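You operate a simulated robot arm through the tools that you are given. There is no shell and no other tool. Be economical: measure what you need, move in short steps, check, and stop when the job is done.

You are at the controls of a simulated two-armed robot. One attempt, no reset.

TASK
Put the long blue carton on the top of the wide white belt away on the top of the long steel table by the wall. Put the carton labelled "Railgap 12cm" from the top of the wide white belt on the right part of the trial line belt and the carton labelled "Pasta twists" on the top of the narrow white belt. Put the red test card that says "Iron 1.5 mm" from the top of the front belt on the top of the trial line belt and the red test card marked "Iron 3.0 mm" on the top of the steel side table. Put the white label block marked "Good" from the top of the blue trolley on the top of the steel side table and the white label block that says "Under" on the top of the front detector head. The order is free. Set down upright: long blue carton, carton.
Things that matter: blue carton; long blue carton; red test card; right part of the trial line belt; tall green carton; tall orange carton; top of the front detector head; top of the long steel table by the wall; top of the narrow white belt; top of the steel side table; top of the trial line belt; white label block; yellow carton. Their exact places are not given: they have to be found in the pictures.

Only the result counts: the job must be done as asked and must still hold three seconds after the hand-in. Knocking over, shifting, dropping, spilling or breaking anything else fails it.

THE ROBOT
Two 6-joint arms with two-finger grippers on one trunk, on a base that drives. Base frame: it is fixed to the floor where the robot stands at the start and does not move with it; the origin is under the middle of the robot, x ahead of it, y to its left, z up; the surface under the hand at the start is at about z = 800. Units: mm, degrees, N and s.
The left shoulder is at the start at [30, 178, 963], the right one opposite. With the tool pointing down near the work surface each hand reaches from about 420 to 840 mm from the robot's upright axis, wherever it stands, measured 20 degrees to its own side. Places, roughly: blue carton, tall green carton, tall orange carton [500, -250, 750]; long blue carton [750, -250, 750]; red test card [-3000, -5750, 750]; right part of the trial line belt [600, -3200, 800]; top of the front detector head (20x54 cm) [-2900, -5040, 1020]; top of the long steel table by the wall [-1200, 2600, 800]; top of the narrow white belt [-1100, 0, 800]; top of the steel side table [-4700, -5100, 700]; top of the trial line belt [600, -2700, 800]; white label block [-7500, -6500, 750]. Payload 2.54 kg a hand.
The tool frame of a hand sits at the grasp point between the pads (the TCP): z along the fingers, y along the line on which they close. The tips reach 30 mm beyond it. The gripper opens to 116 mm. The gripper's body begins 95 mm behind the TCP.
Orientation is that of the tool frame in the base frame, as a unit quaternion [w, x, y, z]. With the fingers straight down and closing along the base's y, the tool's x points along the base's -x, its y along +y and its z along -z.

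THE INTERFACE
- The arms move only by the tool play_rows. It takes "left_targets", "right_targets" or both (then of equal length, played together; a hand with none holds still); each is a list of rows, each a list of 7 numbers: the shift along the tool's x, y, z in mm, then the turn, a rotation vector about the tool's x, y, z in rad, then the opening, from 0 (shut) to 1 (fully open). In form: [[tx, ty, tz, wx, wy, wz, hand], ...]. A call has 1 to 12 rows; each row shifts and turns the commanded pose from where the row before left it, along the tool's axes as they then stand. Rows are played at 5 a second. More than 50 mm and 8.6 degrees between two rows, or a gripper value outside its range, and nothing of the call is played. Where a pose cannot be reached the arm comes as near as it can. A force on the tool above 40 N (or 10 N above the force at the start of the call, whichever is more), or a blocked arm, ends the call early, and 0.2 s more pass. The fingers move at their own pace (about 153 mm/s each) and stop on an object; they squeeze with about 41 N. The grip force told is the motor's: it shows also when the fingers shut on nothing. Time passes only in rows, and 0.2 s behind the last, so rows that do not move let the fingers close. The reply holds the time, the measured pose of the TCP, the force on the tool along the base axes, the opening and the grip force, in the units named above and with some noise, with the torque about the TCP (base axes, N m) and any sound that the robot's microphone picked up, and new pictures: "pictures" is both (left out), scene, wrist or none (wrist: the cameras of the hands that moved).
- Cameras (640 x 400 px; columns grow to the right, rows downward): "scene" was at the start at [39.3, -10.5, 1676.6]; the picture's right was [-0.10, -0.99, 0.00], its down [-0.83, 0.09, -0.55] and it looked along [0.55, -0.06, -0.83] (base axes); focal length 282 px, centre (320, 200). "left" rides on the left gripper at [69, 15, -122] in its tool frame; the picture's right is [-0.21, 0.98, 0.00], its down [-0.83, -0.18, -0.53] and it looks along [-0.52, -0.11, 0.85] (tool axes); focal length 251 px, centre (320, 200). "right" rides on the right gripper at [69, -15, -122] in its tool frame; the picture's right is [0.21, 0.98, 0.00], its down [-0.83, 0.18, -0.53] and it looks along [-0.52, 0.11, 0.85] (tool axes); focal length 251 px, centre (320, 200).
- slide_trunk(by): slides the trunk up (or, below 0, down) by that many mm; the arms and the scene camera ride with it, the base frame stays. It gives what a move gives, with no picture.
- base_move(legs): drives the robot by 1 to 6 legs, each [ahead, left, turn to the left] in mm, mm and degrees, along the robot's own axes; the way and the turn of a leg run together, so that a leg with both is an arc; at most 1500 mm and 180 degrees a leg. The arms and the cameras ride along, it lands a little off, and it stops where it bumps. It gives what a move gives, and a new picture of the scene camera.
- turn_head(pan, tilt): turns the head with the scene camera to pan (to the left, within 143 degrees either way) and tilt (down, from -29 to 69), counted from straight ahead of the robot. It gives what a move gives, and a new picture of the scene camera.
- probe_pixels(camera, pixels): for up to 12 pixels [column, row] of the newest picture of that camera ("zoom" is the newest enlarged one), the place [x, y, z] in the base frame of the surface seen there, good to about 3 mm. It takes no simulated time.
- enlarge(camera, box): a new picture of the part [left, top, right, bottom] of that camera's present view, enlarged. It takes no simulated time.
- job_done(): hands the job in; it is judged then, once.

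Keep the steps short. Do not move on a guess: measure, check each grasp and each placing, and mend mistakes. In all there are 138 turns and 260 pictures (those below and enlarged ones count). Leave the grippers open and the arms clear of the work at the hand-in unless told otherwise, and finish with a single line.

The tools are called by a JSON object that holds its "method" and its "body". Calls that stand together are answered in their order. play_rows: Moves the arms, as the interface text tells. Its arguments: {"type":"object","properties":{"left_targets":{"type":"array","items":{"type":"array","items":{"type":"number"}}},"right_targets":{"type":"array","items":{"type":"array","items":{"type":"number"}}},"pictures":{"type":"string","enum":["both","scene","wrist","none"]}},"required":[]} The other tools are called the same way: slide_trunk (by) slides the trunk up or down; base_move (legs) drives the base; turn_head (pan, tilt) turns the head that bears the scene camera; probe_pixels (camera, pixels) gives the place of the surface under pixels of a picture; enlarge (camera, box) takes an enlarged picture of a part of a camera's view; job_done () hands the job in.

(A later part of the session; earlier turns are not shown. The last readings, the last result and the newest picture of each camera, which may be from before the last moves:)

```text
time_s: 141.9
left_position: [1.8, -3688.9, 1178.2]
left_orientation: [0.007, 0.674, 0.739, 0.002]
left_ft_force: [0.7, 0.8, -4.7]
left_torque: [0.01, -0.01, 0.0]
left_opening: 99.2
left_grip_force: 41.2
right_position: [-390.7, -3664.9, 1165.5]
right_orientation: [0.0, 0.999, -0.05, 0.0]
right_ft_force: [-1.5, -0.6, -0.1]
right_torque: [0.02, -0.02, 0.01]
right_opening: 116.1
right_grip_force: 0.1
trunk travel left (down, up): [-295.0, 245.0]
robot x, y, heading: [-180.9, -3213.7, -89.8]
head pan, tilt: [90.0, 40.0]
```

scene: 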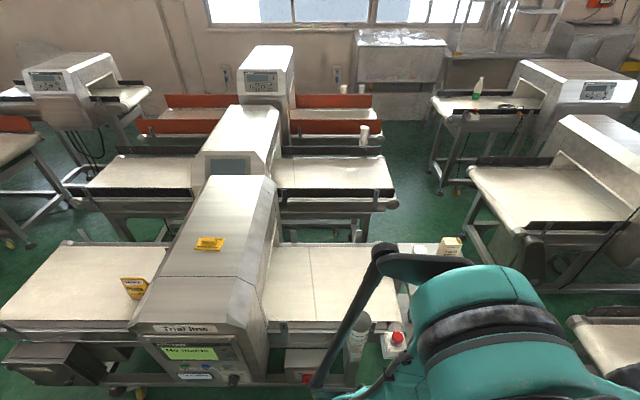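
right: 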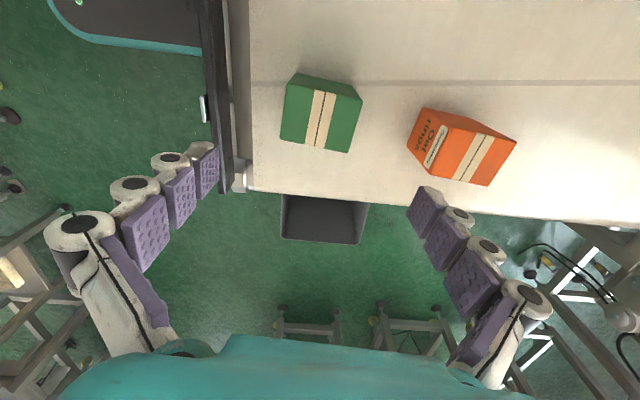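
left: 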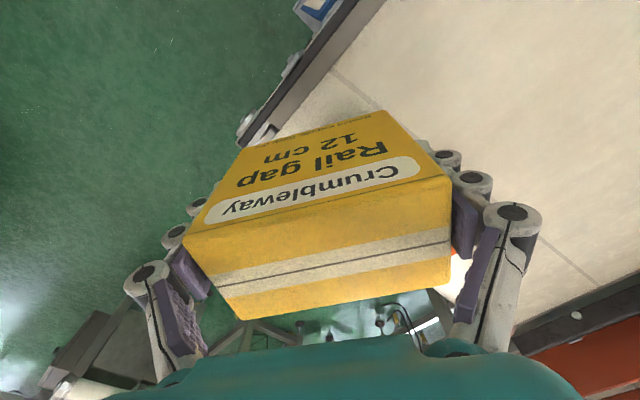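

I turn left to face the right part of the belt and step to about (−90, −3330).

{"method": "base_move", "body": {"legs": [[0, 0, 89.6], [90, -120, 0]]}}

{"method": "turn_head", "body": {"pan": 0, "tilt": 50}}

```text
time_s: 147.1
left_position: [388.6, -3150.7, 1176.5]
left_orientation: [0.004, -0.042, 0.999, 0.007]
left_ft_force: [0.3, -0.1, -3.7]
left_torque: [-0.02, 0.03, 0.0]
left_opening: 99.0
left_grip_force: 41.0
right_position: [362.8, -3542.9, 1165.8]
right_orientation: [0.0, 0.745, 0.668, 0.0]
right_ft_force: [0.1, -0.3, -0.2]
right_torque: [0.02, 0.01, -0.03]
right_opening: 116.0
right_grip_force: 0.0
trunk travel left (down, up): [-295.0, 245.0]
robot x, y, heading: [-87.7, -3333.1, 0.0]
head pan, tilt: [90.0, 40.0]
```

scene: 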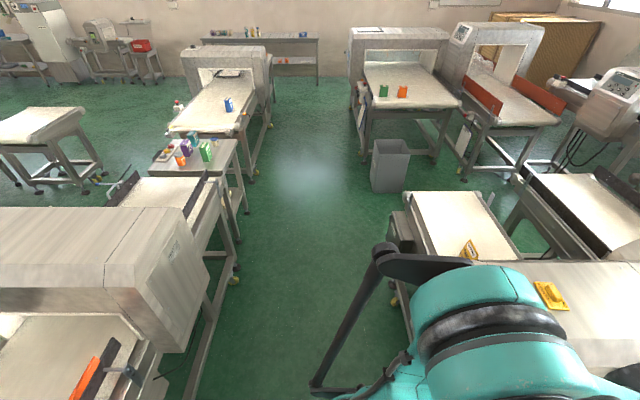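

```text
time_s: 148.7
left_position: [387.8, -3151.2, 1176.4]
left_orientation: [0.004, -0.043, 0.999, 0.006]
left_ft_force: [-0.3, 0.4, -3.5]
left_torque: [-0.03, 0.0, 0.0]
left_opening: 99.3
left_grip_force: 41.3
right_position: [362.3, -3542.9, 1166.5]
right_orientation: [-0.001, 0.744, 0.668, 0.0]
right_ft_force: [-0.3, 0.0, 0.9]
right_torque: [0.02, 0.03, 0.01]
right_opening: 115.9
right_grip_force: 0.0
trunk travel left (down, up): [-295.0, 245.0]
robot x, y, heading: [-90.0, -3328.5, -0.1]
head pan, tilt: [0.0, 50.0]
```

scene: 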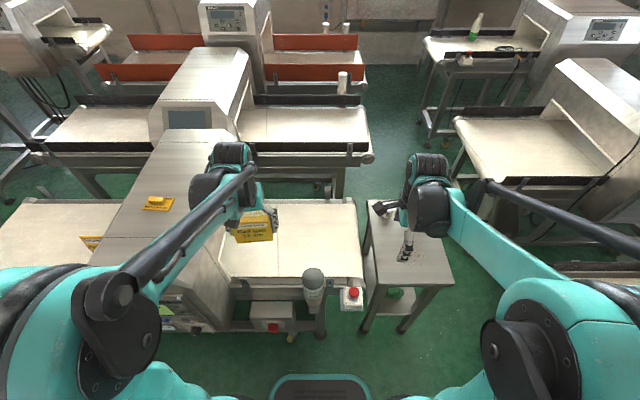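

{"method": "probe_pixels", "body": {"camera": "scene", "pixels": [[233, 270], [300, 272], [350, 272], [300, 240], [345, 205], [282, 205], [222, 240], [313, 280]]}}

{"method": "play_rows", "body": {"left_targets": [[-42, -10, 0, 0, 0, 0, 0], [-42, -10, 0, 0, 0, 0, 0], [-42, -10, 0, 0, 0, 0, 0], [-42, -10, 0, 0, 0, 0, 0], [0, 0, 40, 0, 0, 0, 0], [0, 0, 40, 0, 0, 0, 0], [0, 0, 40, 0, 0, 0, 0], [0, 0, 40, 0, 0, 0, 0]]}}

```text
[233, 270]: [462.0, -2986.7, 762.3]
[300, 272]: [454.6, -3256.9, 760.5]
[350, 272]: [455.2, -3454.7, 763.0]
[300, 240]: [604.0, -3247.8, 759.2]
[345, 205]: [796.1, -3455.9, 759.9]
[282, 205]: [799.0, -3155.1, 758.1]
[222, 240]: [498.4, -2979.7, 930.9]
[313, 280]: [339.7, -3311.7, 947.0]
```

```text
time_s: 150.5
left_position: [561.8, -3170.6, 1017.7]
left_orientation: [0.005, -0.043, 0.999, 0.006]
left_ft_force: [1.6, 0.1, -3.8]
left_torque: [0.01, 0.07, -0.02]
left_opening: 99.4
left_grip_force: 41.1
right_position: [362.9, -3542.4, 1165.2]
right_orientation: [0.0, 0.743, 0.669, -0.001]
right_ft_force: [0.2, -0.8, -0.3]
right_torque: [0.03, -0.03, 0.02]
right_opening: 116.0
right_grip_force: 0.1
trunk travel left (down, up): [-295.0, 245.0]
robot x, y, heading: [-91.8, -3330.3, -0.2]
head pan, tilt: [0.0, 50.0]
```

scene: 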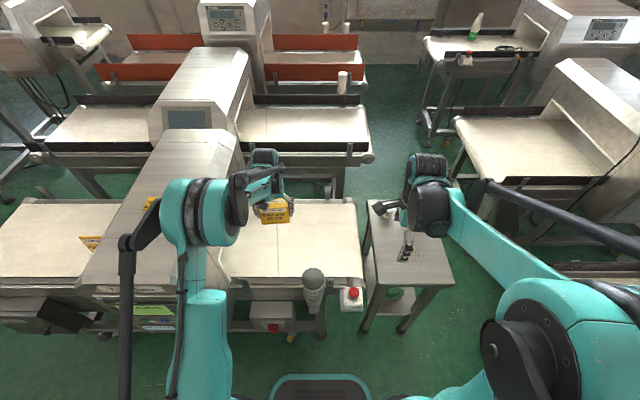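
left: 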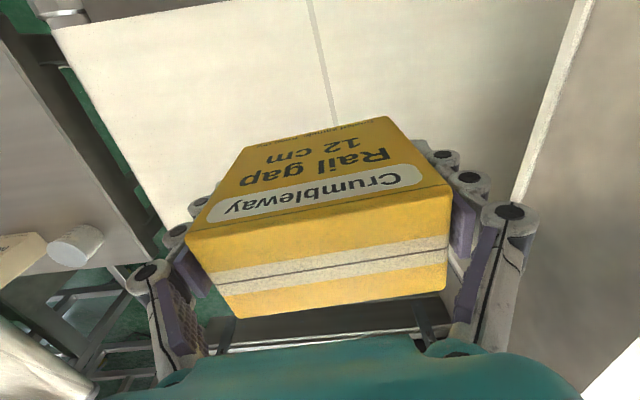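

I'll check how the carton sits in the hand (top corners) before lowering.

{"method": "probe_pixels", "body": {"camera": "left", "pixels": [[195, 240], [443, 192], [443, 287], [242, 315], [330, 260], [330, 150]]}}

```text
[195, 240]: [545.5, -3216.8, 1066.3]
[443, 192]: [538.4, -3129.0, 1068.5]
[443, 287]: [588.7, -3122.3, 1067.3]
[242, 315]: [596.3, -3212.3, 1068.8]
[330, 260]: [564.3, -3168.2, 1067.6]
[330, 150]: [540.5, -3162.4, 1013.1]
```

The top is level (1067 ± 1), so the carton is upright with its bottom 46 below the TCP. I shift 35 mm right and lower.

{"method": "play_rows", "body": {"left_targets": [[0, -35, 0, 0, 0, 0, 0], [0, 0, 45, 0, 0, 0, 0], [0, 0, 45, 0, 0, 0, 0], [0, 0, 45, 0, 0, 0, 0], [0, 0, 40, 0, 0, 0, 0], [0, 0, 20, 0, 0, 0, 0], [0, 0, 10, 0, 0, 0, 0], [0, 0, 3, 0, 0, 0, 0], [0, 0, 0, 0, 0, 0, 0]], "pictures": "wrist"}}

```text
time_s: 152.5
left_position: [563.8, -3205.2, 810.2]
left_orientation: [0.004, -0.044, 0.999, 0.006]
left_ft_force: [-0.4, 0.1, -3.7]
left_torque: [0.0, 0.0, 0.0]
left_opening: 99.2
left_grip_force: 40.4
right_position: [362.3, -3542.9, 1167.0]
right_orientation: [0.0, 0.743, 0.669, 0.0]
right_ft_force: [-0.7, -0.6, 0.2]
right_torque: [-0.04, -0.01, -0.03]
right_opening: 116.0
right_grip_force: 0.0
trunk travel left (down, up): [-295.0, 245.0]
robot x, y, heading: [-92.2, -3327.8, 0.1]
head pan, tilt: [0.0, 50.0]
```

left: 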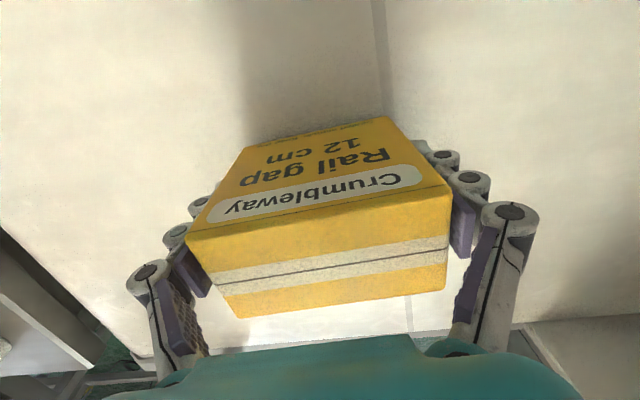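

A few mm left: lower 4 more, open, and rise.

{"method": "play_rows", "body": {"left_targets": [[0, 0, 2, 0, 0, 0, 0], [0, 0, 2, 0, 0, 0, 0], [0, 0, 0, 0, 0, 0, 0], [0, 0, 0, 0, 0, 0, 1], [0, 0, 0, 0, 0, 0, 1], [0, 0, 0, 0, 0, 0, 1], [0, 0, -40, 0, 0, 0, 1], [0, 0, -45, 0, 0, 0, 1], [0, 0, -45, 0, 0, 0, 1], [0, 0, -45, 0, 0, 0, 1], [0, 0, -45, 0, 0, 0, 1], [0, 0, -45, 0, 0, 0, 1]]}}

```text
time_s: 155.1
left_position: [560.7, -3210.7, 1073.6]
left_orientation: [0.005, -0.043, 0.999, 0.006]
left_ft_force: [0.9, -0.6, 0.3]
left_torque: [0.01, -0.03, 0.03]
left_opening: 116.1
left_grip_force: 0.1
right_position: [361.9, -3542.7, 1166.9]
right_orientation: [0.0, 0.744, 0.668, -0.001]
right_ft_force: [0.1, -0.5, -0.4]
right_torque: [0.02, -0.02, 0.02]
right_opening: 116.3
right_grip_force: 0.1
trunk travel left (down, up): [-295.0, 245.0]
robot x, y, heading: [-85.0, -3332.2, -0.3]
head pan, tilt: [0.0, 50.0]
```

scene: 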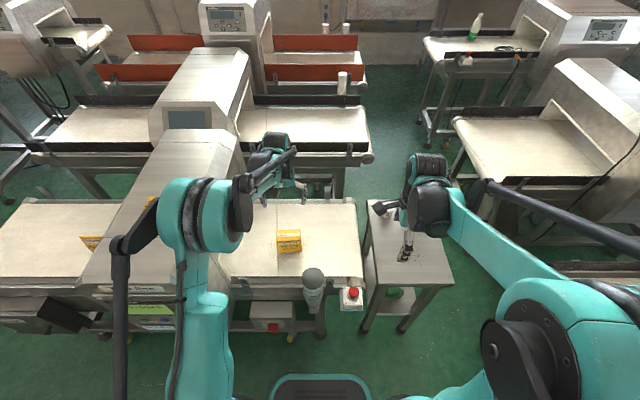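
left: 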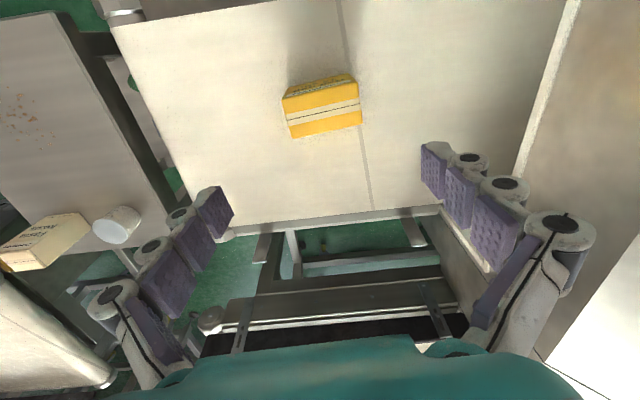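

Rail gap stands on the right part. I draw the left arm back and survey the way to the front belt area.

{"method": "play_rows", "body": {"left_targets": [[0, 0, -45, 0, 0, 0, 1], [0, 0, -45, 0, 0, 0, 1], [45, 0, 0, 0.0116, 0.0105, 0, 1], [45, 0, 0, 0, 0, 0, 1], [45, 0, 0, 0, 0, 0, 1], [45, 0, 0, 0, 0, 0, 1]], "pictures": "none"}}

{"method": "turn_head", "body": {"pan": -95, "tilt": 25}}

{"method": "turn_head", "body": {"pan": -142, "tilt": 25}}

```text
time_s: 156.5
left_position: [379.2, -3224.6, 1162.5]
left_orientation: [0.0, -0.043, 0.999, 0.0]
left_ft_force: [0.0, -0.4, 0.8]
left_torque: [0.0, -0.06, -0.01]
left_opening: 116.1
left_grip_force: 0.1
right_position: [359.7, -3542.3, 1166.6]
right_orientation: [0.001, 0.744, 0.668, 0.001]
right_ft_force: [-1.2, 0.5, -0.4]
right_torque: [0.0, -0.05, 0.02]
right_opening: 116.1
right_grip_force: 0.1
trunk travel left (down, up): [-295.0, 245.0]
robot x, y, heading: [-89.3, -3330.3, -0.2]
head pan, tilt: [0.0, 50.0]
```

```text
time_s: 158.2
left_position: [381.3, -3224.6, 1163.0]
left_orientation: [-0.001, -0.043, 0.999, 0.0]
left_ft_force: [0.0, -0.1, -0.6]
left_torque: [-0.01, 0.02, 0.0]
left_opening: 116.1
left_grip_force: 0.1
right_position: [361.5, -3542.2, 1165.7]
right_orientation: [0.0, 0.744, 0.668, 0.001]
right_ft_force: [-0.3, 0.2, -0.3]
right_torque: [0.02, 0.02, -0.01]
right_opening: 115.9
right_grip_force: 0.0
trunk travel left (down, up): [-295.0, 245.0]
robot x, y, heading: [-88.9, -3329.5, 0.0]
head pan, tilt: [-95.0, 25.0]
```

scene: 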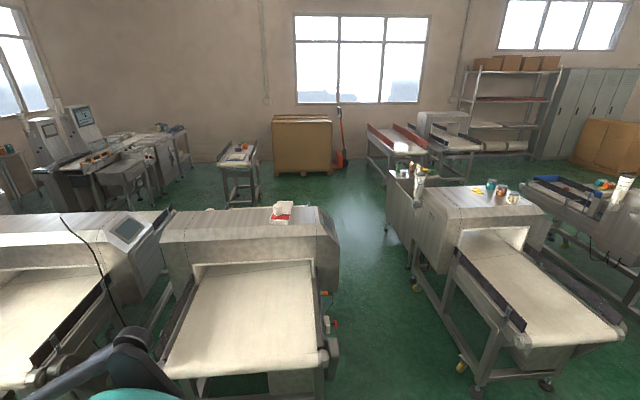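

```text
time_s: 159.4
left_position: [381.2, -3224.8, 1162.6]
left_orientation: [-0.001, -0.043, 0.999, 0.001]
left_ft_force: [-0.1, 0.4, -0.7]
left_torque: [-0.01, 0.02, 0.03]
left_opening: 116.1
left_grip_force: 0.0
right_position: [361.8, -3543.3, 1166.9]
right_orientation: [0.0, 0.744, 0.668, 0.0]
right_ft_force: [0.6, -0.7, 0.0]
right_torque: [0.04, 0.03, -0.02]
right_opening: 116.3
right_grip_force: 0.0
trunk travel left (down, up): [-295.0, 245.0]
robot x, y, heading: [-90.3, -3331.5, -0.0]
head pan, tilt: [-142.0, 25.0]
```

scene: 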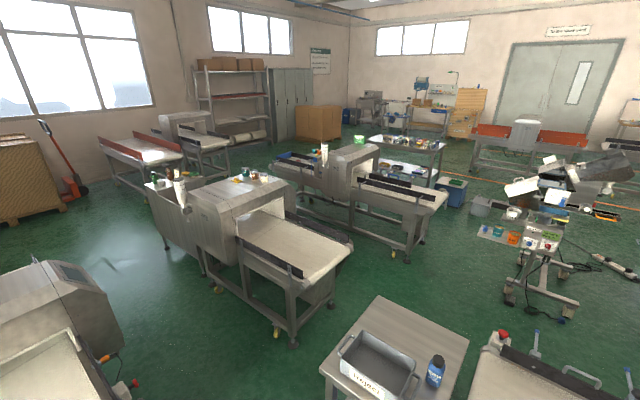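

{"method": "probe_pixels", "body": {"camera": "scene", "pixels": [[270, 330], [390, 255], [445, 195], [350, 160], [300, 175], [405, 150], [435, 190], [395, 110], [290, 340], [400, 320], [510, 300], [350, 240]]}}

{"method": "enlarge", "body": {"camera": "scene", "box": [240, 60, 560, 260]}}

```text
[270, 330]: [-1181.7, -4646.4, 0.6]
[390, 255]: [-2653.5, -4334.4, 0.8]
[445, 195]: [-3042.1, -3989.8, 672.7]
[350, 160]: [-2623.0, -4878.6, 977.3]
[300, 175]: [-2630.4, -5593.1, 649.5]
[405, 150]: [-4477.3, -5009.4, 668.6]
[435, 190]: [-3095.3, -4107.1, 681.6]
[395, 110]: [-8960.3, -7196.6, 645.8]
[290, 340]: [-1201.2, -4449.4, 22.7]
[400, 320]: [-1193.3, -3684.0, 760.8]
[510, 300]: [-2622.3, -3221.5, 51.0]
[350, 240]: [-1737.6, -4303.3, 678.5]
```

```text
2.00 times, centred on (400, 160) of scene
```

zoom: 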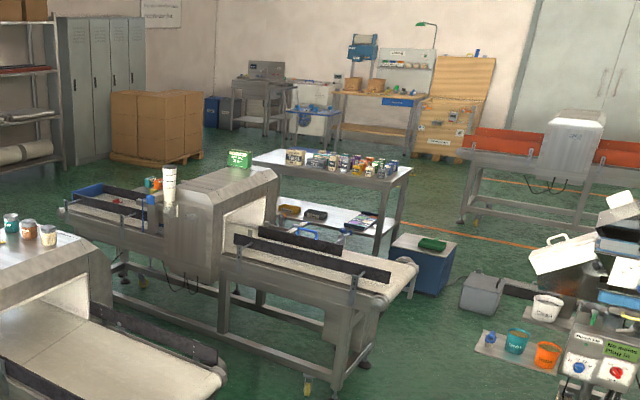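

{"method": "probe_pixels", "body": {"camera": "scene", "pixels": [[325, 366], [380, 300], [465, 345], [350, 247], [295, 305], [475, 360], [335, 300], [300, 345], [500, 345], [310, 290], [415, 260], [530, 320]]}}

{"method": "turn_head", "body": {"pan": -135, "tilt": 50}}

```text
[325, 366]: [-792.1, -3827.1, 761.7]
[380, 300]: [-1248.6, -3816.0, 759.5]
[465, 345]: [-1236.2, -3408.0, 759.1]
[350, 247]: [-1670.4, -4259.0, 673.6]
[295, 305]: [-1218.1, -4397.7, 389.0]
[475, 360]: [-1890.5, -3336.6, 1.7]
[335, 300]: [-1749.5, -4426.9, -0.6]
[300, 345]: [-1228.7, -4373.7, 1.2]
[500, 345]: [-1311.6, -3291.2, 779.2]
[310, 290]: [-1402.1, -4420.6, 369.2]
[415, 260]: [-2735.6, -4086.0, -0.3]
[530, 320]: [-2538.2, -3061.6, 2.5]
```

```text
time_s: 160.3
left_position: [380.5, -3226.0, 1162.5]
left_orientation: [0.0, -0.043, 0.999, 0.001]
left_ft_force: [-0.4, -0.3, 0.4]
left_torque: [0.0, 0.0, 0.01]
left_opening: 116.2
left_grip_force: 0.0
right_position: [361.7, -3542.4, 1165.7]
right_orientation: [-0.001, 0.744, 0.669, 0.0]
right_ft_force: [0.6, 0.5, -0.4]
right_torque: [0.0, -0.02, 0.02]
right_opening: 116.2
right_grip_force: 0.1
trunk travel left (down, up): [-295.0, 245.0]
robot x, y, heading: [-88.8, -3325.7, 0.1]
head pan, tilt: [-135.0, 50.0]
```

scene: 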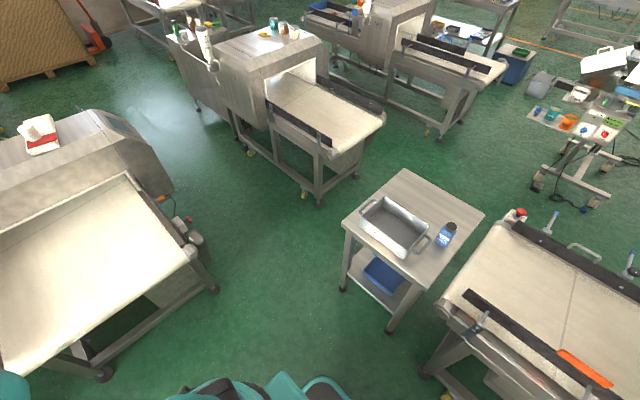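

{"method": "probe_pixels", "body": {"camera": "scene", "pixels": [[213, 290], [150, 330], [100, 100], [150, 90], [180, 60], [235, 65], [200, 108], [245, 150], [130, 40], [90, 45], [170, 160], [300, 200]]}}

{"method": "turn_head", "body": {"pan": -125, "tilt": 20}}

```text
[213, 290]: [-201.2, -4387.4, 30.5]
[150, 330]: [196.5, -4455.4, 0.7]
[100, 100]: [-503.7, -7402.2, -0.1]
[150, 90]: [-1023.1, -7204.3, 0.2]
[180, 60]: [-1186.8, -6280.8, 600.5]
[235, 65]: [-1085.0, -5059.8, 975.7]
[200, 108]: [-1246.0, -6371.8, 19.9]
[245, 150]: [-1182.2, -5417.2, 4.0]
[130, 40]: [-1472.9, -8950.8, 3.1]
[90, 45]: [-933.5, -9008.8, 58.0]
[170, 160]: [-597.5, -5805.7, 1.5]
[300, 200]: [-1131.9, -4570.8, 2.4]
```

```text
time_s: 161.2
left_position: [381.5, -3225.5, 1162.3]
left_orientation: [0.0, -0.044, 0.999, 0.001]
left_ft_force: [-0.3, 0.9, -0.6]
left_torque: [-0.01, 0.05, 0.01]
left_opening: 116.0
left_grip_force: 0.1
right_position: [362.9, -3544.3, 1167.5]
right_orientation: [-0.001, 0.744, 0.668, 0.0]
right_ft_force: [-0.1, 0.5, -0.3]
right_torque: [-0.02, 0.01, -0.01]
right_opening: 116.1
right_grip_force: 0.0
trunk travel left (down, up): [-295.0, 245.0]
robot x, y, heading: [-91.2, -3328.3, -0.2]
head pan, tilt: [-125.0, 20.0]
```

scene: 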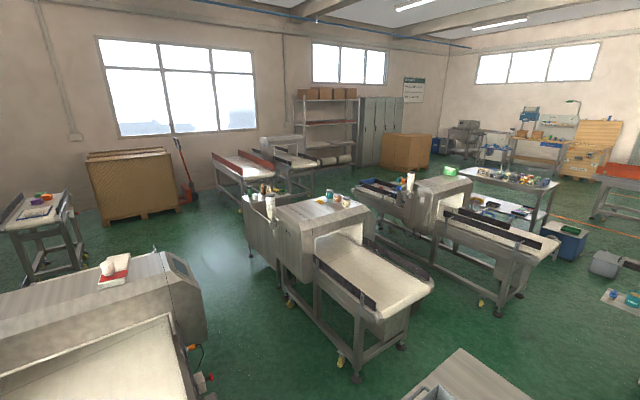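

The western gap is too narrow, so I take the south route. Turn right, then drive down the aisle at x ≈ −660.

{"method": "base_move", "body": {"legs": [[0, 0, -90], [300, -260, 0], [900, -310, 0], [1400, 0, 0]]}}

{"method": "turn_head", "body": {"pan": -70, "tilt": 25}}

```text
time_s: 178.8
left_position: [-496.8, -6423.7, 1162.7]
left_orientation: [-0.001, 0.661, 0.75, 0.001]
left_ft_force: [0.2, -0.1, 0.0]
left_torque: [0.05, -0.01, -0.04]
left_opening: 115.8
left_grip_force: 0.2
right_position: [-815.5, -6418.4, 1166.4]
right_orientation: [0.0, 0.999, -0.034, -0.001]
right_ft_force: [0.7, -0.4, 0.3]
right_torque: [0.03, 0.01, 0.01]
right_opening: 116.1
right_grip_force: 0.1
trunk travel left (down, up): [-295.0, 245.0]
robot x, y, heading: [-622.3, -5957.3, -87.7]
head pan, tilt: [-125.0, 20.0]
```

scene: 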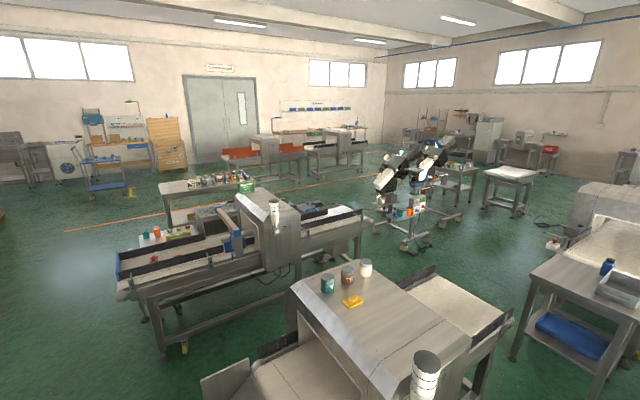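

```text
time_s: 180.0
left_position: [-496.7, -6423.9, 1162.5]
left_orientation: [0.0, 0.662, 0.75, 0.001]
left_ft_force: [0.3, -0.1, 0.2]
left_torque: [0.0, 0.01, -0.03]
left_opening: 115.8
left_grip_force: 0.0
right_position: [-815.9, -6417.4, 1166.3]
right_orientation: [0.0, 0.999, -0.035, 0.0]
right_ft_force: [-0.8, -1.8, -0.4]
right_torque: [-0.01, -0.02, 0.01]
right_opening: 116.4
right_grip_force: 0.2
trunk travel left (down, up): [-295.0, 245.0]
robot x, y, heading: [-618.9, -5956.9, -87.8]
head pan, tilt: [-70.0, 25.0]
```

scene: 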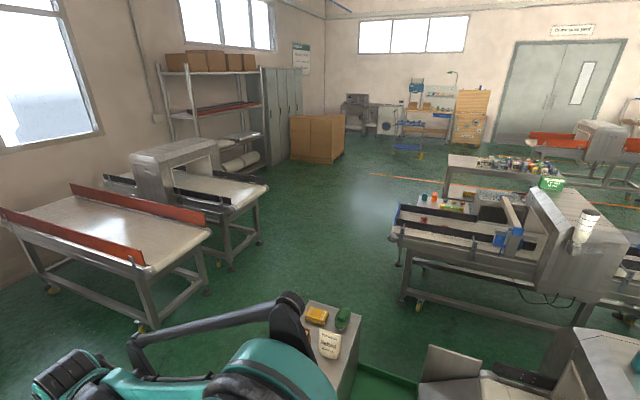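

{"method": "probe_pixels", "body": {"camera": "scene", "pixels": [[345, 360], [320, 318], [430, 360], [395, 232], [412, 305], [150, 328], [207, 292], [260, 242], [300, 155], [408, 120], [350, 240], [360, 320]]}}

{"method": "enlarge", "body": {"camera": "scene", "box": [380, 60, 580, 260]}}

```text
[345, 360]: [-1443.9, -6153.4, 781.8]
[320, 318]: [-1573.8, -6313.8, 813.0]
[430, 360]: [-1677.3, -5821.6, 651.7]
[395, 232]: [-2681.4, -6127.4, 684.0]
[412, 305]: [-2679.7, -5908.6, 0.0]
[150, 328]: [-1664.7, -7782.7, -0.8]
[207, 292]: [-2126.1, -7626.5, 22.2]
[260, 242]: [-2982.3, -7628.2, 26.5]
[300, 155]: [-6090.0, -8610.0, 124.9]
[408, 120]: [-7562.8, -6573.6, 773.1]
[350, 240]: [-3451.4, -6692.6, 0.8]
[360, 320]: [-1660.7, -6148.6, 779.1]
```

```text
2.00 times, centred on (480, 160) of scene
```

zoom: 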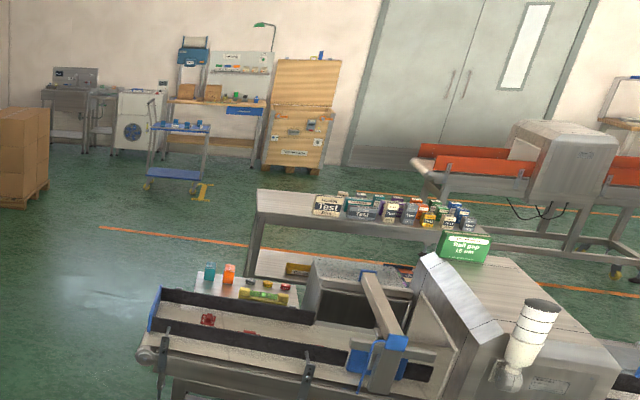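

Path south of the machines is clear at y ≈ −6950. I drive there and west toward the trolley.

{"method": "base_move", "body": {"legs": [[1000, 0, -2], [0, 0, -90], [1500, 0, 0], [1500, 0, 0], [1500, -150, 0], [500, -200, 0]]}}

{"method": "turn_head", "body": {"pan": 0, "tilt": 30}}

```text
refused: leg 5 is longer than a leg can be; nothing moved
```

```text
time_s: 181.4
left_position: [-495.7, -6423.6, 1163.0]
left_orientation: [0.0, 0.661, 0.75, 0.001]
left_ft_force: [-0.1, 0.1, 0.1]
left_torque: [-0.03, -0.01, -0.05]
left_opening: 116.1
left_grip_force: 0.1
right_position: [-814.4, -6417.7, 1165.6]
right_orientation: [0.0, 0.999, -0.034, 0.001]
right_ft_force: [0.8, 1.1, -1.0]
right_torque: [0.01, -0.04, -0.03]
right_opening: 116.0
right_grip_force: 0.0
trunk travel left (down, up): [-295.0, 245.0]
robot x, y, heading: [-615.6, -5956.2, -87.9]
head pan, tilt: [0.0, 30.0]
```

scene: 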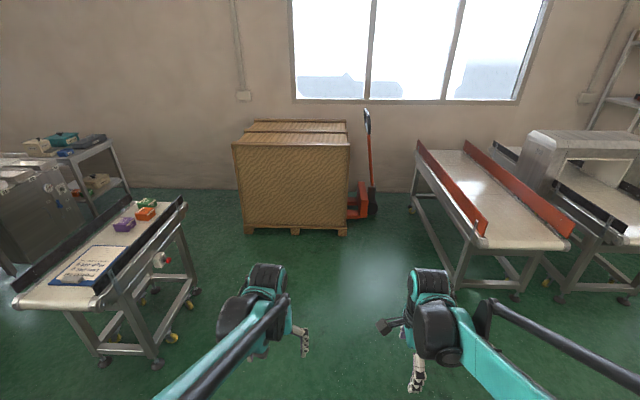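

{"method": "base_move", "body": {"legs": [[1000, 0, -2], [0, 0, -90], [1500, 0, 0], [1500, 0, 0], [1400, -150, 0], [500, -200, 0]]}}

```text
time_s: 213.8
left_position: [-5972.6, -6596.5, 1162.4]
left_orientation: [0.001, 0.999, 0.042, 0.0]
left_ft_force: [-0.5, -0.1, 0.0]
left_torque: [-0.02, 0.0, 0.03]
left_opening: 116.0
left_grip_force: 0.1
right_position: [-5952.1, -6279.3, 1167.1]
right_orientation: [0.0, -0.667, 0.745, 0.0]
right_ft_force: [-0.3, -0.4, 0.1]
right_torque: [0.01, -0.01, 0.02]
right_opening: 115.9
right_grip_force: 0.1
trunk travel left (down, up): [-295.0, 245.0]
robot x, y, heading: [-5501.8, -6493.1, 179.5]
head pan, tilt: [0.0, 30.0]
```

scene: 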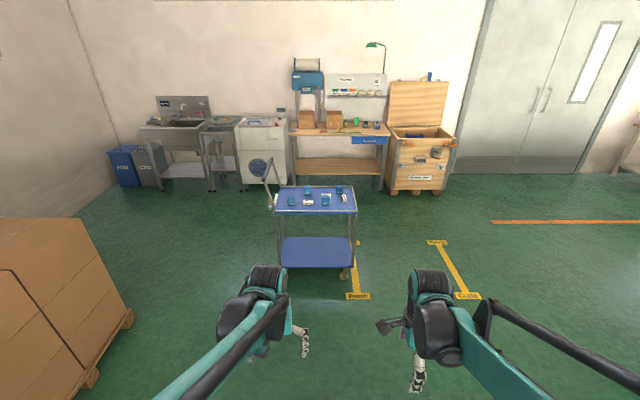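

Trolley ahead. I'll enlarge and probe its top.

{"method": "enlarge", "body": {"camera": "scene", "box": [250, 150, 380, 230]}}

{"method": "probe_pixels", "body": {"camera": "scene", "pixels": [[275, 212], [357, 212], [353, 188], [280, 188], [292, 203], [308, 190], [308, 203], [325, 201], [326, 195], [340, 189], [345, 197], [345, 278]]}}

```text
4.92 times, centred on (315, 190) of scene
```

zoom: 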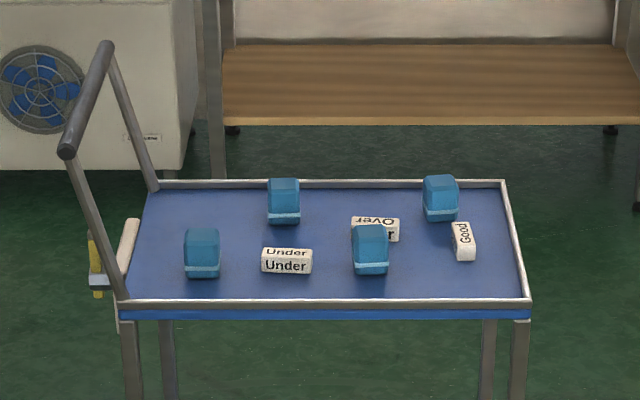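

```text
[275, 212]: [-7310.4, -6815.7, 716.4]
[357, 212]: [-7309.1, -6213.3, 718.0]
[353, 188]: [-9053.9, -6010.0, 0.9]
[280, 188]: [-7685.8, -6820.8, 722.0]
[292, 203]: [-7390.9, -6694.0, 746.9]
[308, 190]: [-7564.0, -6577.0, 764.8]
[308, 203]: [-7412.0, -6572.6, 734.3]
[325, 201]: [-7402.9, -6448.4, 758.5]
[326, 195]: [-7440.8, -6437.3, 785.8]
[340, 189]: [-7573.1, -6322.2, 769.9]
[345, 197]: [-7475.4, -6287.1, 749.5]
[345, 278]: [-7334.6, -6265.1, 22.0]
```

Under is at (−7412, −6572), Good at (−7475, −6287). I drive up, then lower the trunk for reach.

{"method": "base_move", "body": {"legs": [[1280, -65, 0.5]]}}

{"method": "slide_trunk", "body": {"by": -150}}

{"method": "turn_head", "body": {"pan": 0, "tilt": 55}}

```text
time_s: 220.2
left_position: [-7236.7, -6556.8, 1162.3]
left_orientation: [0.002, 0.999, 0.055, 0.002]
left_ft_force: [0.9, -0.6, 0.7]
left_torque: [0.01, -0.02, 0.05]
left_opening: 116.0
left_grip_force: 0.1
right_position: [-7225.2, -6239.1, 1167.1]
right_orientation: [0.0, -0.677, 0.736, 0.0]
right_ft_force: [-0.1, -0.4, 0.2]
right_torque: [-0.02, -0.03, 0.01]
right_opening: 116.1
right_grip_force: 0.1
trunk travel left (down, up): [-295.0, 245.0]
robot x, y, heading: [-6765.0, -6440.2, -178.6]
head pan, tilt: [0.0, 30.0]
```

scene: 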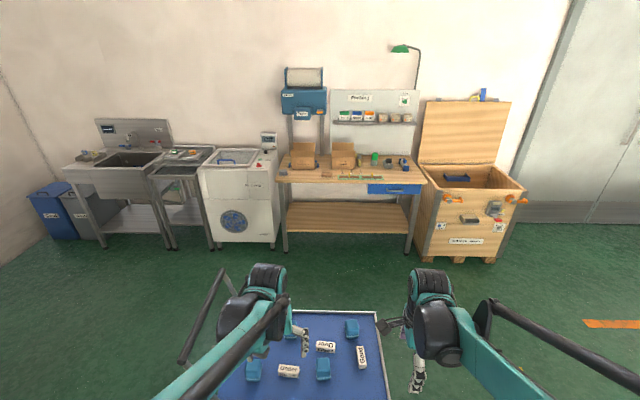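

```text
time_s: 221.9
left_position: [-7236.5, -6556.0, 1013.0]
left_orientation: [0.001, 0.998, 0.055, 0.002]
left_ft_force: [0.3, 0.2, -0.4]
left_torque: [0.0, -0.02, -0.01]
left_opening: 115.7
left_grip_force: 0.0
right_position: [-7225.1, -6238.4, 1016.3]
right_orientation: [0.0, -0.678, 0.735, 0.0]
right_ft_force: [-0.2, 0.8, -0.1]
right_torque: [0.01, -0.01, -0.01]
right_opening: 116.2
right_grip_force: 0.0
trunk travel left (down, up): [-145.0, 395.0]
robot x, y, heading: [-6769.3, -6440.7, -178.7]
head pan, tilt: [0.0, 30.0]
```

```text
time_s: 222.8
left_position: [-7236.5, -6556.8, 1012.6]
left_orientation: [0.001, 0.998, 0.055, 0.0]
left_ft_force: [-0.4, -1.2, 0.2]
left_torque: [0.03, -0.02, 0.0]
left_opening: 116.3
left_grip_force: 0.1
right_position: [-7225.5, -6238.0, 1015.8]
right_orientation: [0.0, -0.678, 0.735, 0.0]
right_ft_force: [0.1, -0.1, -0.1]
right_torque: [-0.02, 0.0, 0.0]
right_opening: 116.1
right_grip_force: 0.0
trunk travel left (down, up): [-145.0, 395.0]
robot x, y, heading: [-6764.4, -6442.1, -178.7]
head pan, tilt: [0.0, 55.0]
```

scene: 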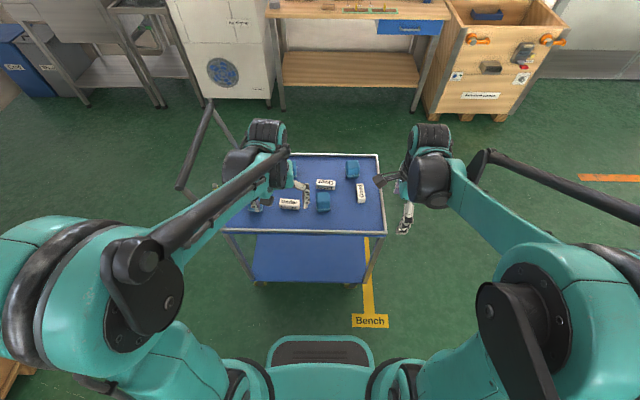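

{"method": "enlarge", "body": {"camera": "scene", "box": [240, 150, 400, 240]}}

```text
4.00 times, centred on (320, 195) of scene
```

zoom: 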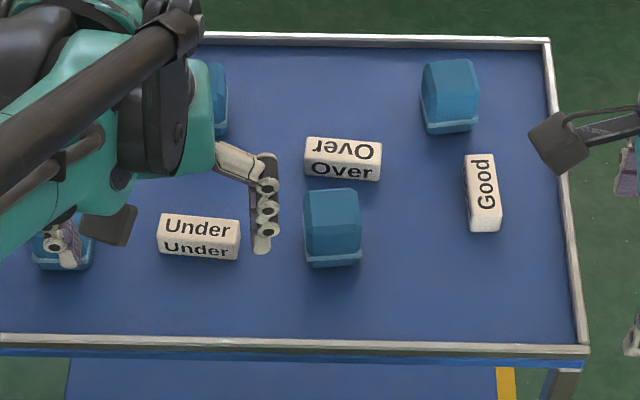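

{"method": "probe_pixels", "body": {"camera": "zoom", "pixels": [[163, 218], [236, 224], [235, 240], [160, 234], [240, 258], [466, 158], [492, 158], [499, 212], [472, 215], [480, 280], [345, 200], [450, 80]]}}

```text
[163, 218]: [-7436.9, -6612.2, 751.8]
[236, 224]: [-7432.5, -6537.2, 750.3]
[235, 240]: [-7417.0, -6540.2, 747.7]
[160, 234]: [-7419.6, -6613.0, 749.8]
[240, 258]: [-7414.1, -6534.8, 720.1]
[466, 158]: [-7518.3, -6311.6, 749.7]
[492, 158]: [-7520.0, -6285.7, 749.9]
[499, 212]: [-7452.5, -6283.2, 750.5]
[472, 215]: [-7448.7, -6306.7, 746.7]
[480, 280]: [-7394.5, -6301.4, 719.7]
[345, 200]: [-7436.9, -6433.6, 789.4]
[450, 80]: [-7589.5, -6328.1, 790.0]
```

Under: centre (−7427, −6575), long side along y. Good: centre (−7485, −6297), long side along x. Both 27 mm wide, top at 750. I move above each and turn both hands about 90° to close across the width.

{"method": "play_rows", "body": {"left_targets": [[-31.8, -0.4, 0, 0, 0, 0, 1], [-31.8, -0.4, 0, 0, 0, 0, 1], [-31.8, -0.4, 0, 0, 0, 0, 1], [-31.8, -0.4, 0, 0, 0, 0, 1], [-31.8, -0.4, 0, 0, 0, 0, 1], [-31.8, -0.4, 0, 0, 0, 0, 1], [0, 0, 0, 0, 0, -0.14, 0.6], [0, 0, 0, 0, 0, -0.14, 0.6], [0, 0, 0, 0, 0, -0.14, 0.6], [0, 0, 0, 0, 0, -0.14, 0.6], [0, 0, 0, 0, 0, -0.14, 0.6], [0, 0, 0, 0, 0, -0.14, 0.6]], "right_targets": [[13.2, 42.4, 0, 0, 0, 0, 1], [13.2, 42.4, 0, 0, 0, 0, 1], [13.2, 42.4, 0, 0, 0, 0, 1], [13.2, 42.4, 0, 0, 0, 0, 1], [13.2, 42.4, 0, 0, 0, 0, 1], [13.2, 42.4, 0, 0, 0, 0, 1], [0, 0, 0, 0, 0, -0.14, 0.6], [0, 0, 0, 0, 0, -0.14, 0.6], [0, 0, 0, 0, 0, -0.14, 0.6], [0, 0, 0, 0, 0, -0.14, 0.6], [0, 0, 0, 0, 0, -0.14, 0.6], [0, 0, 0, 0, 0, -0.14, 0.6]], "pictures": "none"}}

{"method": "play_rows", "body": {"left_targets": [[0, 0, 20, 0, 0, -0.14, 0.6], [0, 0, 20, 0, 0, -0.14, 0.6], [0, 0, 20, 0, 0, -0.14, 0.6], [0, 0, 20, 0, 0, -0.14, 0.6], [0, 0, 20, 0, 0, 0, 0.6], [0, 0, 0, 0, 0, 0, 0.6], [0, 0, 0, 0, 0, 0, 0.6]], "right_targets": [[0, 0, 20, 0, 0, -0.14, 0.6], [0, 0, 20, 0, 0, -0.14, 0.6], [0, 0, 20, 0, 0, -0.14, 0.6], [0, 0, 20, 0, 0, -0.14, 0.6], [0, 0, 20, 0, 0, -0.14, 0.6], [0, 0, 0, 0, 0, -0.14, 0.6], [0, 0, 0, 0, 0, 0, 0.6]]}}

```text
time_s: 225.4
left_position: [-7426.8, -6574.8, 1013.5]
left_orientation: [0.001, 0.889, 0.459, 0.001]
left_ft_force: [-0.1, 0.6, 0.2]
left_torque: [-0.02, 0.0, 0.03]
left_opening: 69.6
left_grip_force: 0.1
right_position: [-7485.0, -6297.3, 1016.9]
right_orientation: [0.0, 0.919, -0.395, 0.0]
right_ft_force: [0.0, 0.8, 0.1]
right_torque: [0.0, -0.05, 0.02]
right_opening: 69.4
right_grip_force: 0.1
trunk travel left (down, up): [-145.0, 395.0]
robot x, y, heading: [-6764.9, -6439.5, -178.7]
head pan, tilt: [0.0, 55.0]
```

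```text
time_s: 227.0
left_position: [-7424.3, -6575.2, 911.9]
left_orientation: [0.002, 0.728, 0.686, 0.0]
left_ft_force: [0.0, 0.2, 0.2]
left_torque: [0.0, -0.01, 0.03]
left_opening: 69.5
left_grip_force: 0.1
right_position: [-7484.8, -6295.3, 916.0]
right_orientation: [0.0, 1.0, 0.015, 0.0]
right_ft_force: [-0.2, -0.2, -0.8]
right_torque: [-0.01, -0.01, 0.01]
right_opening: 69.6
right_grip_force: 0.0
trunk travel left (down, up): [-145.0, 395.0]
robot x, y, heading: [-6769.5, -6439.6, -178.6]
head pan, tilt: [0.0, 55.0]
```

scene: 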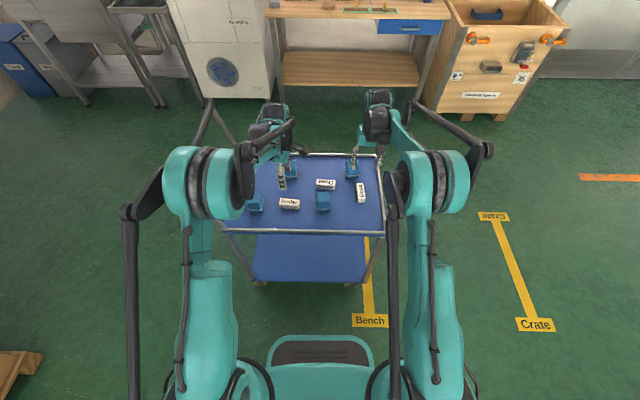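
right: 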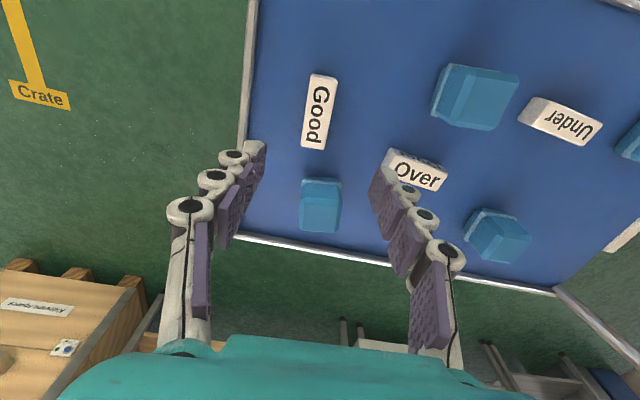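
left: 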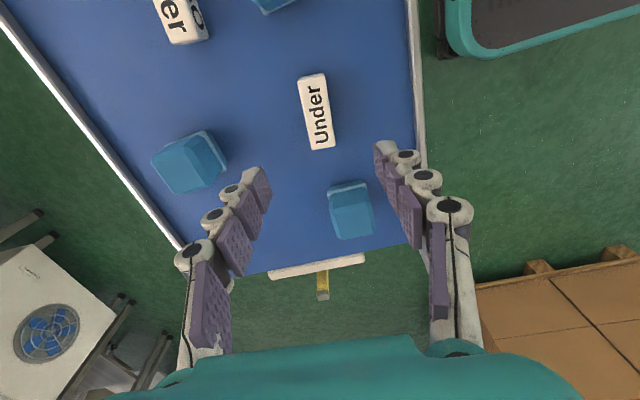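

{"method": "probe_pixels", "body": {"camera": "right", "pixels": [[313, 75], [336, 78], [304, 144], [322, 148], [319, 112]]}}

{"method": "probe_pixels", "body": {"camera": "left", "pixels": [[300, 76], [324, 74], [334, 145], [312, 148], [317, 112]]}}

```text
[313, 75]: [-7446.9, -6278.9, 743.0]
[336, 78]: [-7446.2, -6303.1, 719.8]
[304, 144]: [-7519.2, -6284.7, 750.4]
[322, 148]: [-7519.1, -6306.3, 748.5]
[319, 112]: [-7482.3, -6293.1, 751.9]
```

```text
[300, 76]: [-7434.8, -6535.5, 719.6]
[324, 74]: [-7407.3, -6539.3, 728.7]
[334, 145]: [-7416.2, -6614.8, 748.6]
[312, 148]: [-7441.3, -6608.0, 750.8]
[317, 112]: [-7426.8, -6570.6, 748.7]
```

Centres agree. Descend and grip both.

{"method": "play_rows", "body": {"left_targets": [[0, 0, 40, 0, 0, 0, 0.6], [0, 0, 40, 0, 0, 0, 0.6], [0, 0, 40, 0, 0, 0, 0.6], [0, 0, 26, 0, 0, 0, 0.6], [0, 0, 11, 0, 0, 0, 0.6], [0, 0, 0, 0, 0, 0, 0.6], [0, 0, 0, 0, 0, 0, 0], [0, 0, 0, 0, 0, 0, 0], [0, 0, 0, 0, 0, 0, 0]], "right_targets": [[0, 0, 40, 0, 0, 0, 0.6], [0, 0, 40, 0, 0, 0, 0.6], [0, 0, 40, 0, 0, 0, 0.6], [0, 0, 30, 0, 0, 0, 0.6], [0, 0, 11, 0, 0, 0, 0.6], [0, 0, 0, 0, 0, 0, 0.6], [0, 0, 0, 0, 0, 0, 0], [0, 0, 0, 0, 0, 0, 0], [0, 0, 0, 0, 0, 0, 0]], "pictures": "wrist"}}

```text
time_s: 229.0
left_position: [-7425.8, -6575.7, 755.2]
left_orientation: [0.001, 0.729, 0.685, 0.0]
left_ft_force: [0.3, -0.1, 0.4]
left_torque: [-0.01, 0.01, -0.02]
left_opening: 28.6
left_grip_force: 41.0
right_position: [-7484.6, -6296.2, 755.8]
right_orientation: [0.0, 1.0, 0.014, 0.001]
right_ft_force: [0.5, 0.2, 2.1]
right_torque: [-0.05, -0.02, 0.0]
right_opening: 28.6
right_grip_force: 41.2
trunk travel left (down, up): [-145.0, 395.0]
robot x, y, heading: [-6767.8, -6438.4, -178.7]
head pan, tilt: [0.0, 55.0]
```

right: 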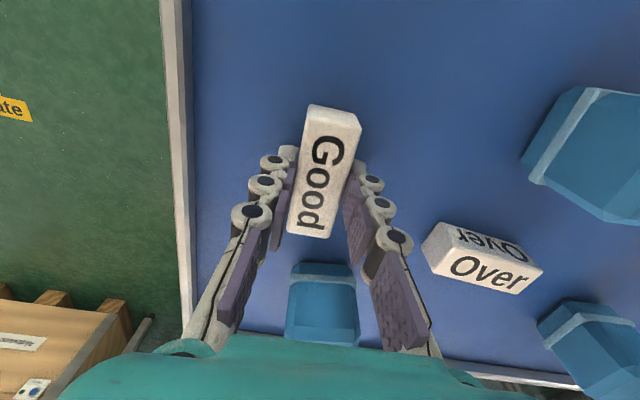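
left: 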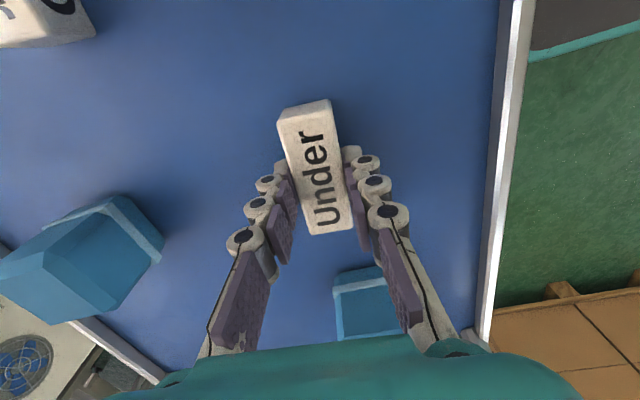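

Both held. Lift 225 and draw both hands in, then back off.

{"method": "play_rows", "body": {"left_targets": [[0, 0, -45, 0, 0, 0, 0], [0, 0, -45, 0, 0, 0, 0], [0, 0, -45, 0, 0, 0, 0], [0, 0, -45, 0, 0, 0, 0], [0, 0, -45, 0, 0, 0, 0], [0, 38, 0, 0, 0, 0, 0], [0, 38, 0, 0, 0, 0, 0], [0, 38, 0, 0, 0, 0, 0], [0, 38, 0, 0, 0, 0, 0], [0, 38, 0, 0, 0, 0, 0]], "right_targets": [[0, 0, -45, 0, 0, 0, 0], [0, 0, -45, 0, 0, 0, 0], [0, 0, -45, 0, 0, 0, 0], [0, 0, -45, 0, 0, 0, 0], [0, 0, -45, 0, 0, 0, 0], [46, 0, 0, 0, 0, 0, 0], [46, 0, 0, 0, 0, 0, 0], [46, 0, 0, 0, 0, 0, 0], [46, 0, 0, 0, 0, 0, 0], [46, -12, 0, 0, 0, 0, 0]], "pictures": "scene"}}

```text
time_s: 231.2
left_position: [-7234.8, -6587.2, 981.2]
left_orientation: [0.0, 0.728, 0.686, -0.002]
left_ft_force: [0.6, 0.3, -0.9]
left_torque: [-0.03, 0.05, -0.02]
left_opening: 28.4
left_grip_force: 40.9
right_position: [-7254.2, -6279.0, 980.8]
right_orientation: [0.0, 1.0, 0.013, 0.0]
right_ft_force: [0.3, 0.1, -0.5]
right_torque: [0.0, 0.07, 0.0]
right_opening: 28.7
right_grip_force: 41.1
trunk travel left (down, up): [-145.0, 395.0]
robot x, y, heading: [-6767.0, -6443.6, -178.8]
head pan, tilt: [0.0, 55.0]
```

scene: 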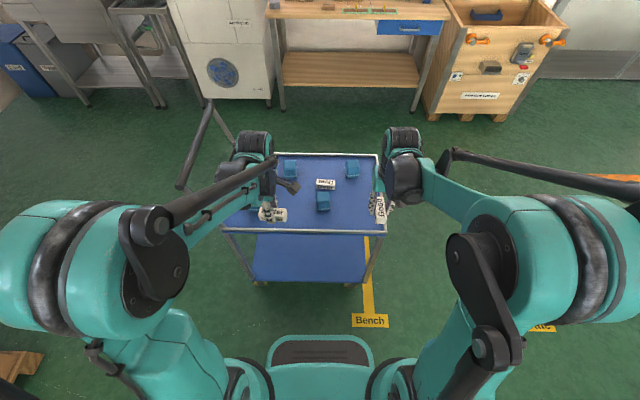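

{"method": "base_move", "body": {"legs": [[-500, 0, 0], [0, 0, 178.8], [0, 1000, 0], [350, 100, 0]]}}

{"method": "turn_head", "body": {"pan": 0, "tilt": 35}}

```text
time_s: 248.2
left_position: [-5496.7, -5164.3, 978.4]
left_orientation: [0.0, -0.693, 0.721, 0.001]
left_ft_force: [0.4, -0.2, -0.1]
left_torque: [-0.01, 0.03, 0.03]
left_opening: 28.4
left_grip_force: 41.5
right_position: [-5471.3, -5472.8, 979.5]
right_orientation: [0.0, -0.024, 1.0, -0.001]
right_ft_force: [-0.6, -0.1, 0.5]
right_torque: [0.01, 0.02, 0.01]
right_opening: 28.6
right_grip_force: 40.7
trunk travel left (down, up): [-145.0, 395.0]
robot x, y, heading: [-5962.5, -5322.6, 2.5]
head pan, tilt: [0.0, 55.0]
```

scene: 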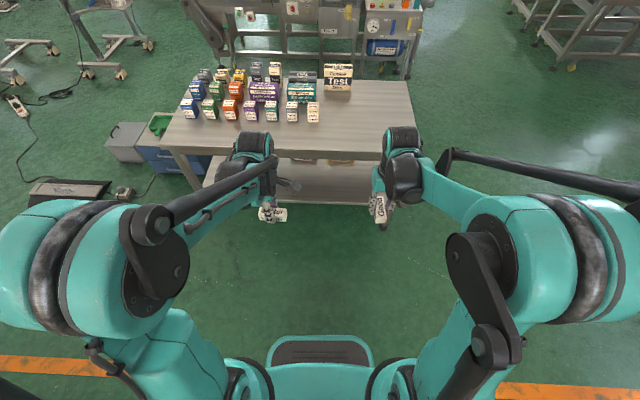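

```text
time_s: 249.0
left_position: [-5496.9, -5164.4, 980.1]
left_orientation: [0.001, -0.693, 0.721, 0.001]
left_ft_force: [0.7, 0.4, 0.5]
left_torque: [-0.04, -0.01, 0.03]
left_opening: 28.6
left_grip_force: 41.1
right_position: [-5471.7, -5473.0, 979.5]
right_orientation: [-0.001, -0.024, 1.0, 0.0]
right_ft_force: [-0.3, -0.2, 0.5]
right_torque: [0.02, -0.01, -0.03]
right_opening: 28.5
right_grip_force: 40.6
trunk travel left (down, up): [-145.0, 395.0]
robot x, y, heading: [-5967.3, -5321.0, 2.5]
head pan, tilt: [0.0, 35.0]
```

scene: 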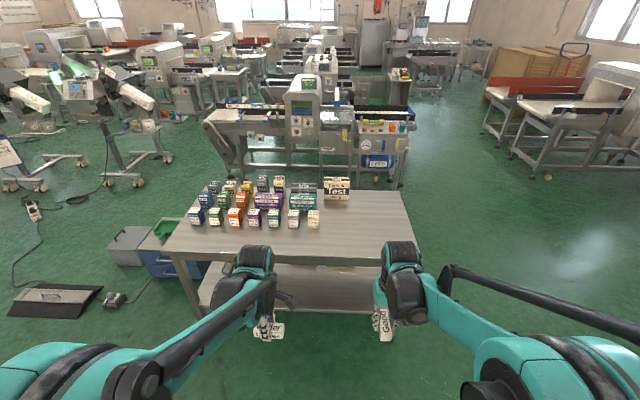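

{"method": "probe_pixels", "body": {"camera": "scene", "pixels": [[175, 250], [300, 250], [350, 250], [400, 230], [400, 195], [370, 220], [337, 190], [313, 222], [294, 218], [405, 250], [370, 250]]}}

{"method": "enlarge", "body": {"camera": "scene", "box": [190, 60, 450, 260]}}

```text
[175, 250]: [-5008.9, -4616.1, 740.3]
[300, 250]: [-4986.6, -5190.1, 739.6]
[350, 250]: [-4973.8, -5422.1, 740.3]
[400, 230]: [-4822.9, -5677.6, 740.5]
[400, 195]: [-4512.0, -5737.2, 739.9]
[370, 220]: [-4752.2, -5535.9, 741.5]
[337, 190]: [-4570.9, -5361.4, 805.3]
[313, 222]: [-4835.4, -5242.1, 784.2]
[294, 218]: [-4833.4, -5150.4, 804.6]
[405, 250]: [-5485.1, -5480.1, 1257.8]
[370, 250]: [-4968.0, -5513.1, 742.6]
```

```text
2.00 times, centred on (320, 160) of scene
```

zoom: 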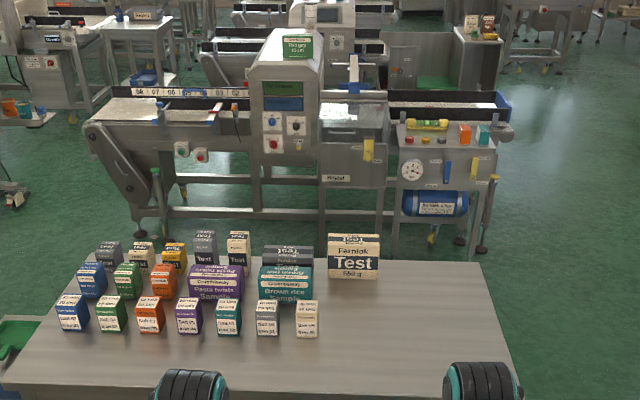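

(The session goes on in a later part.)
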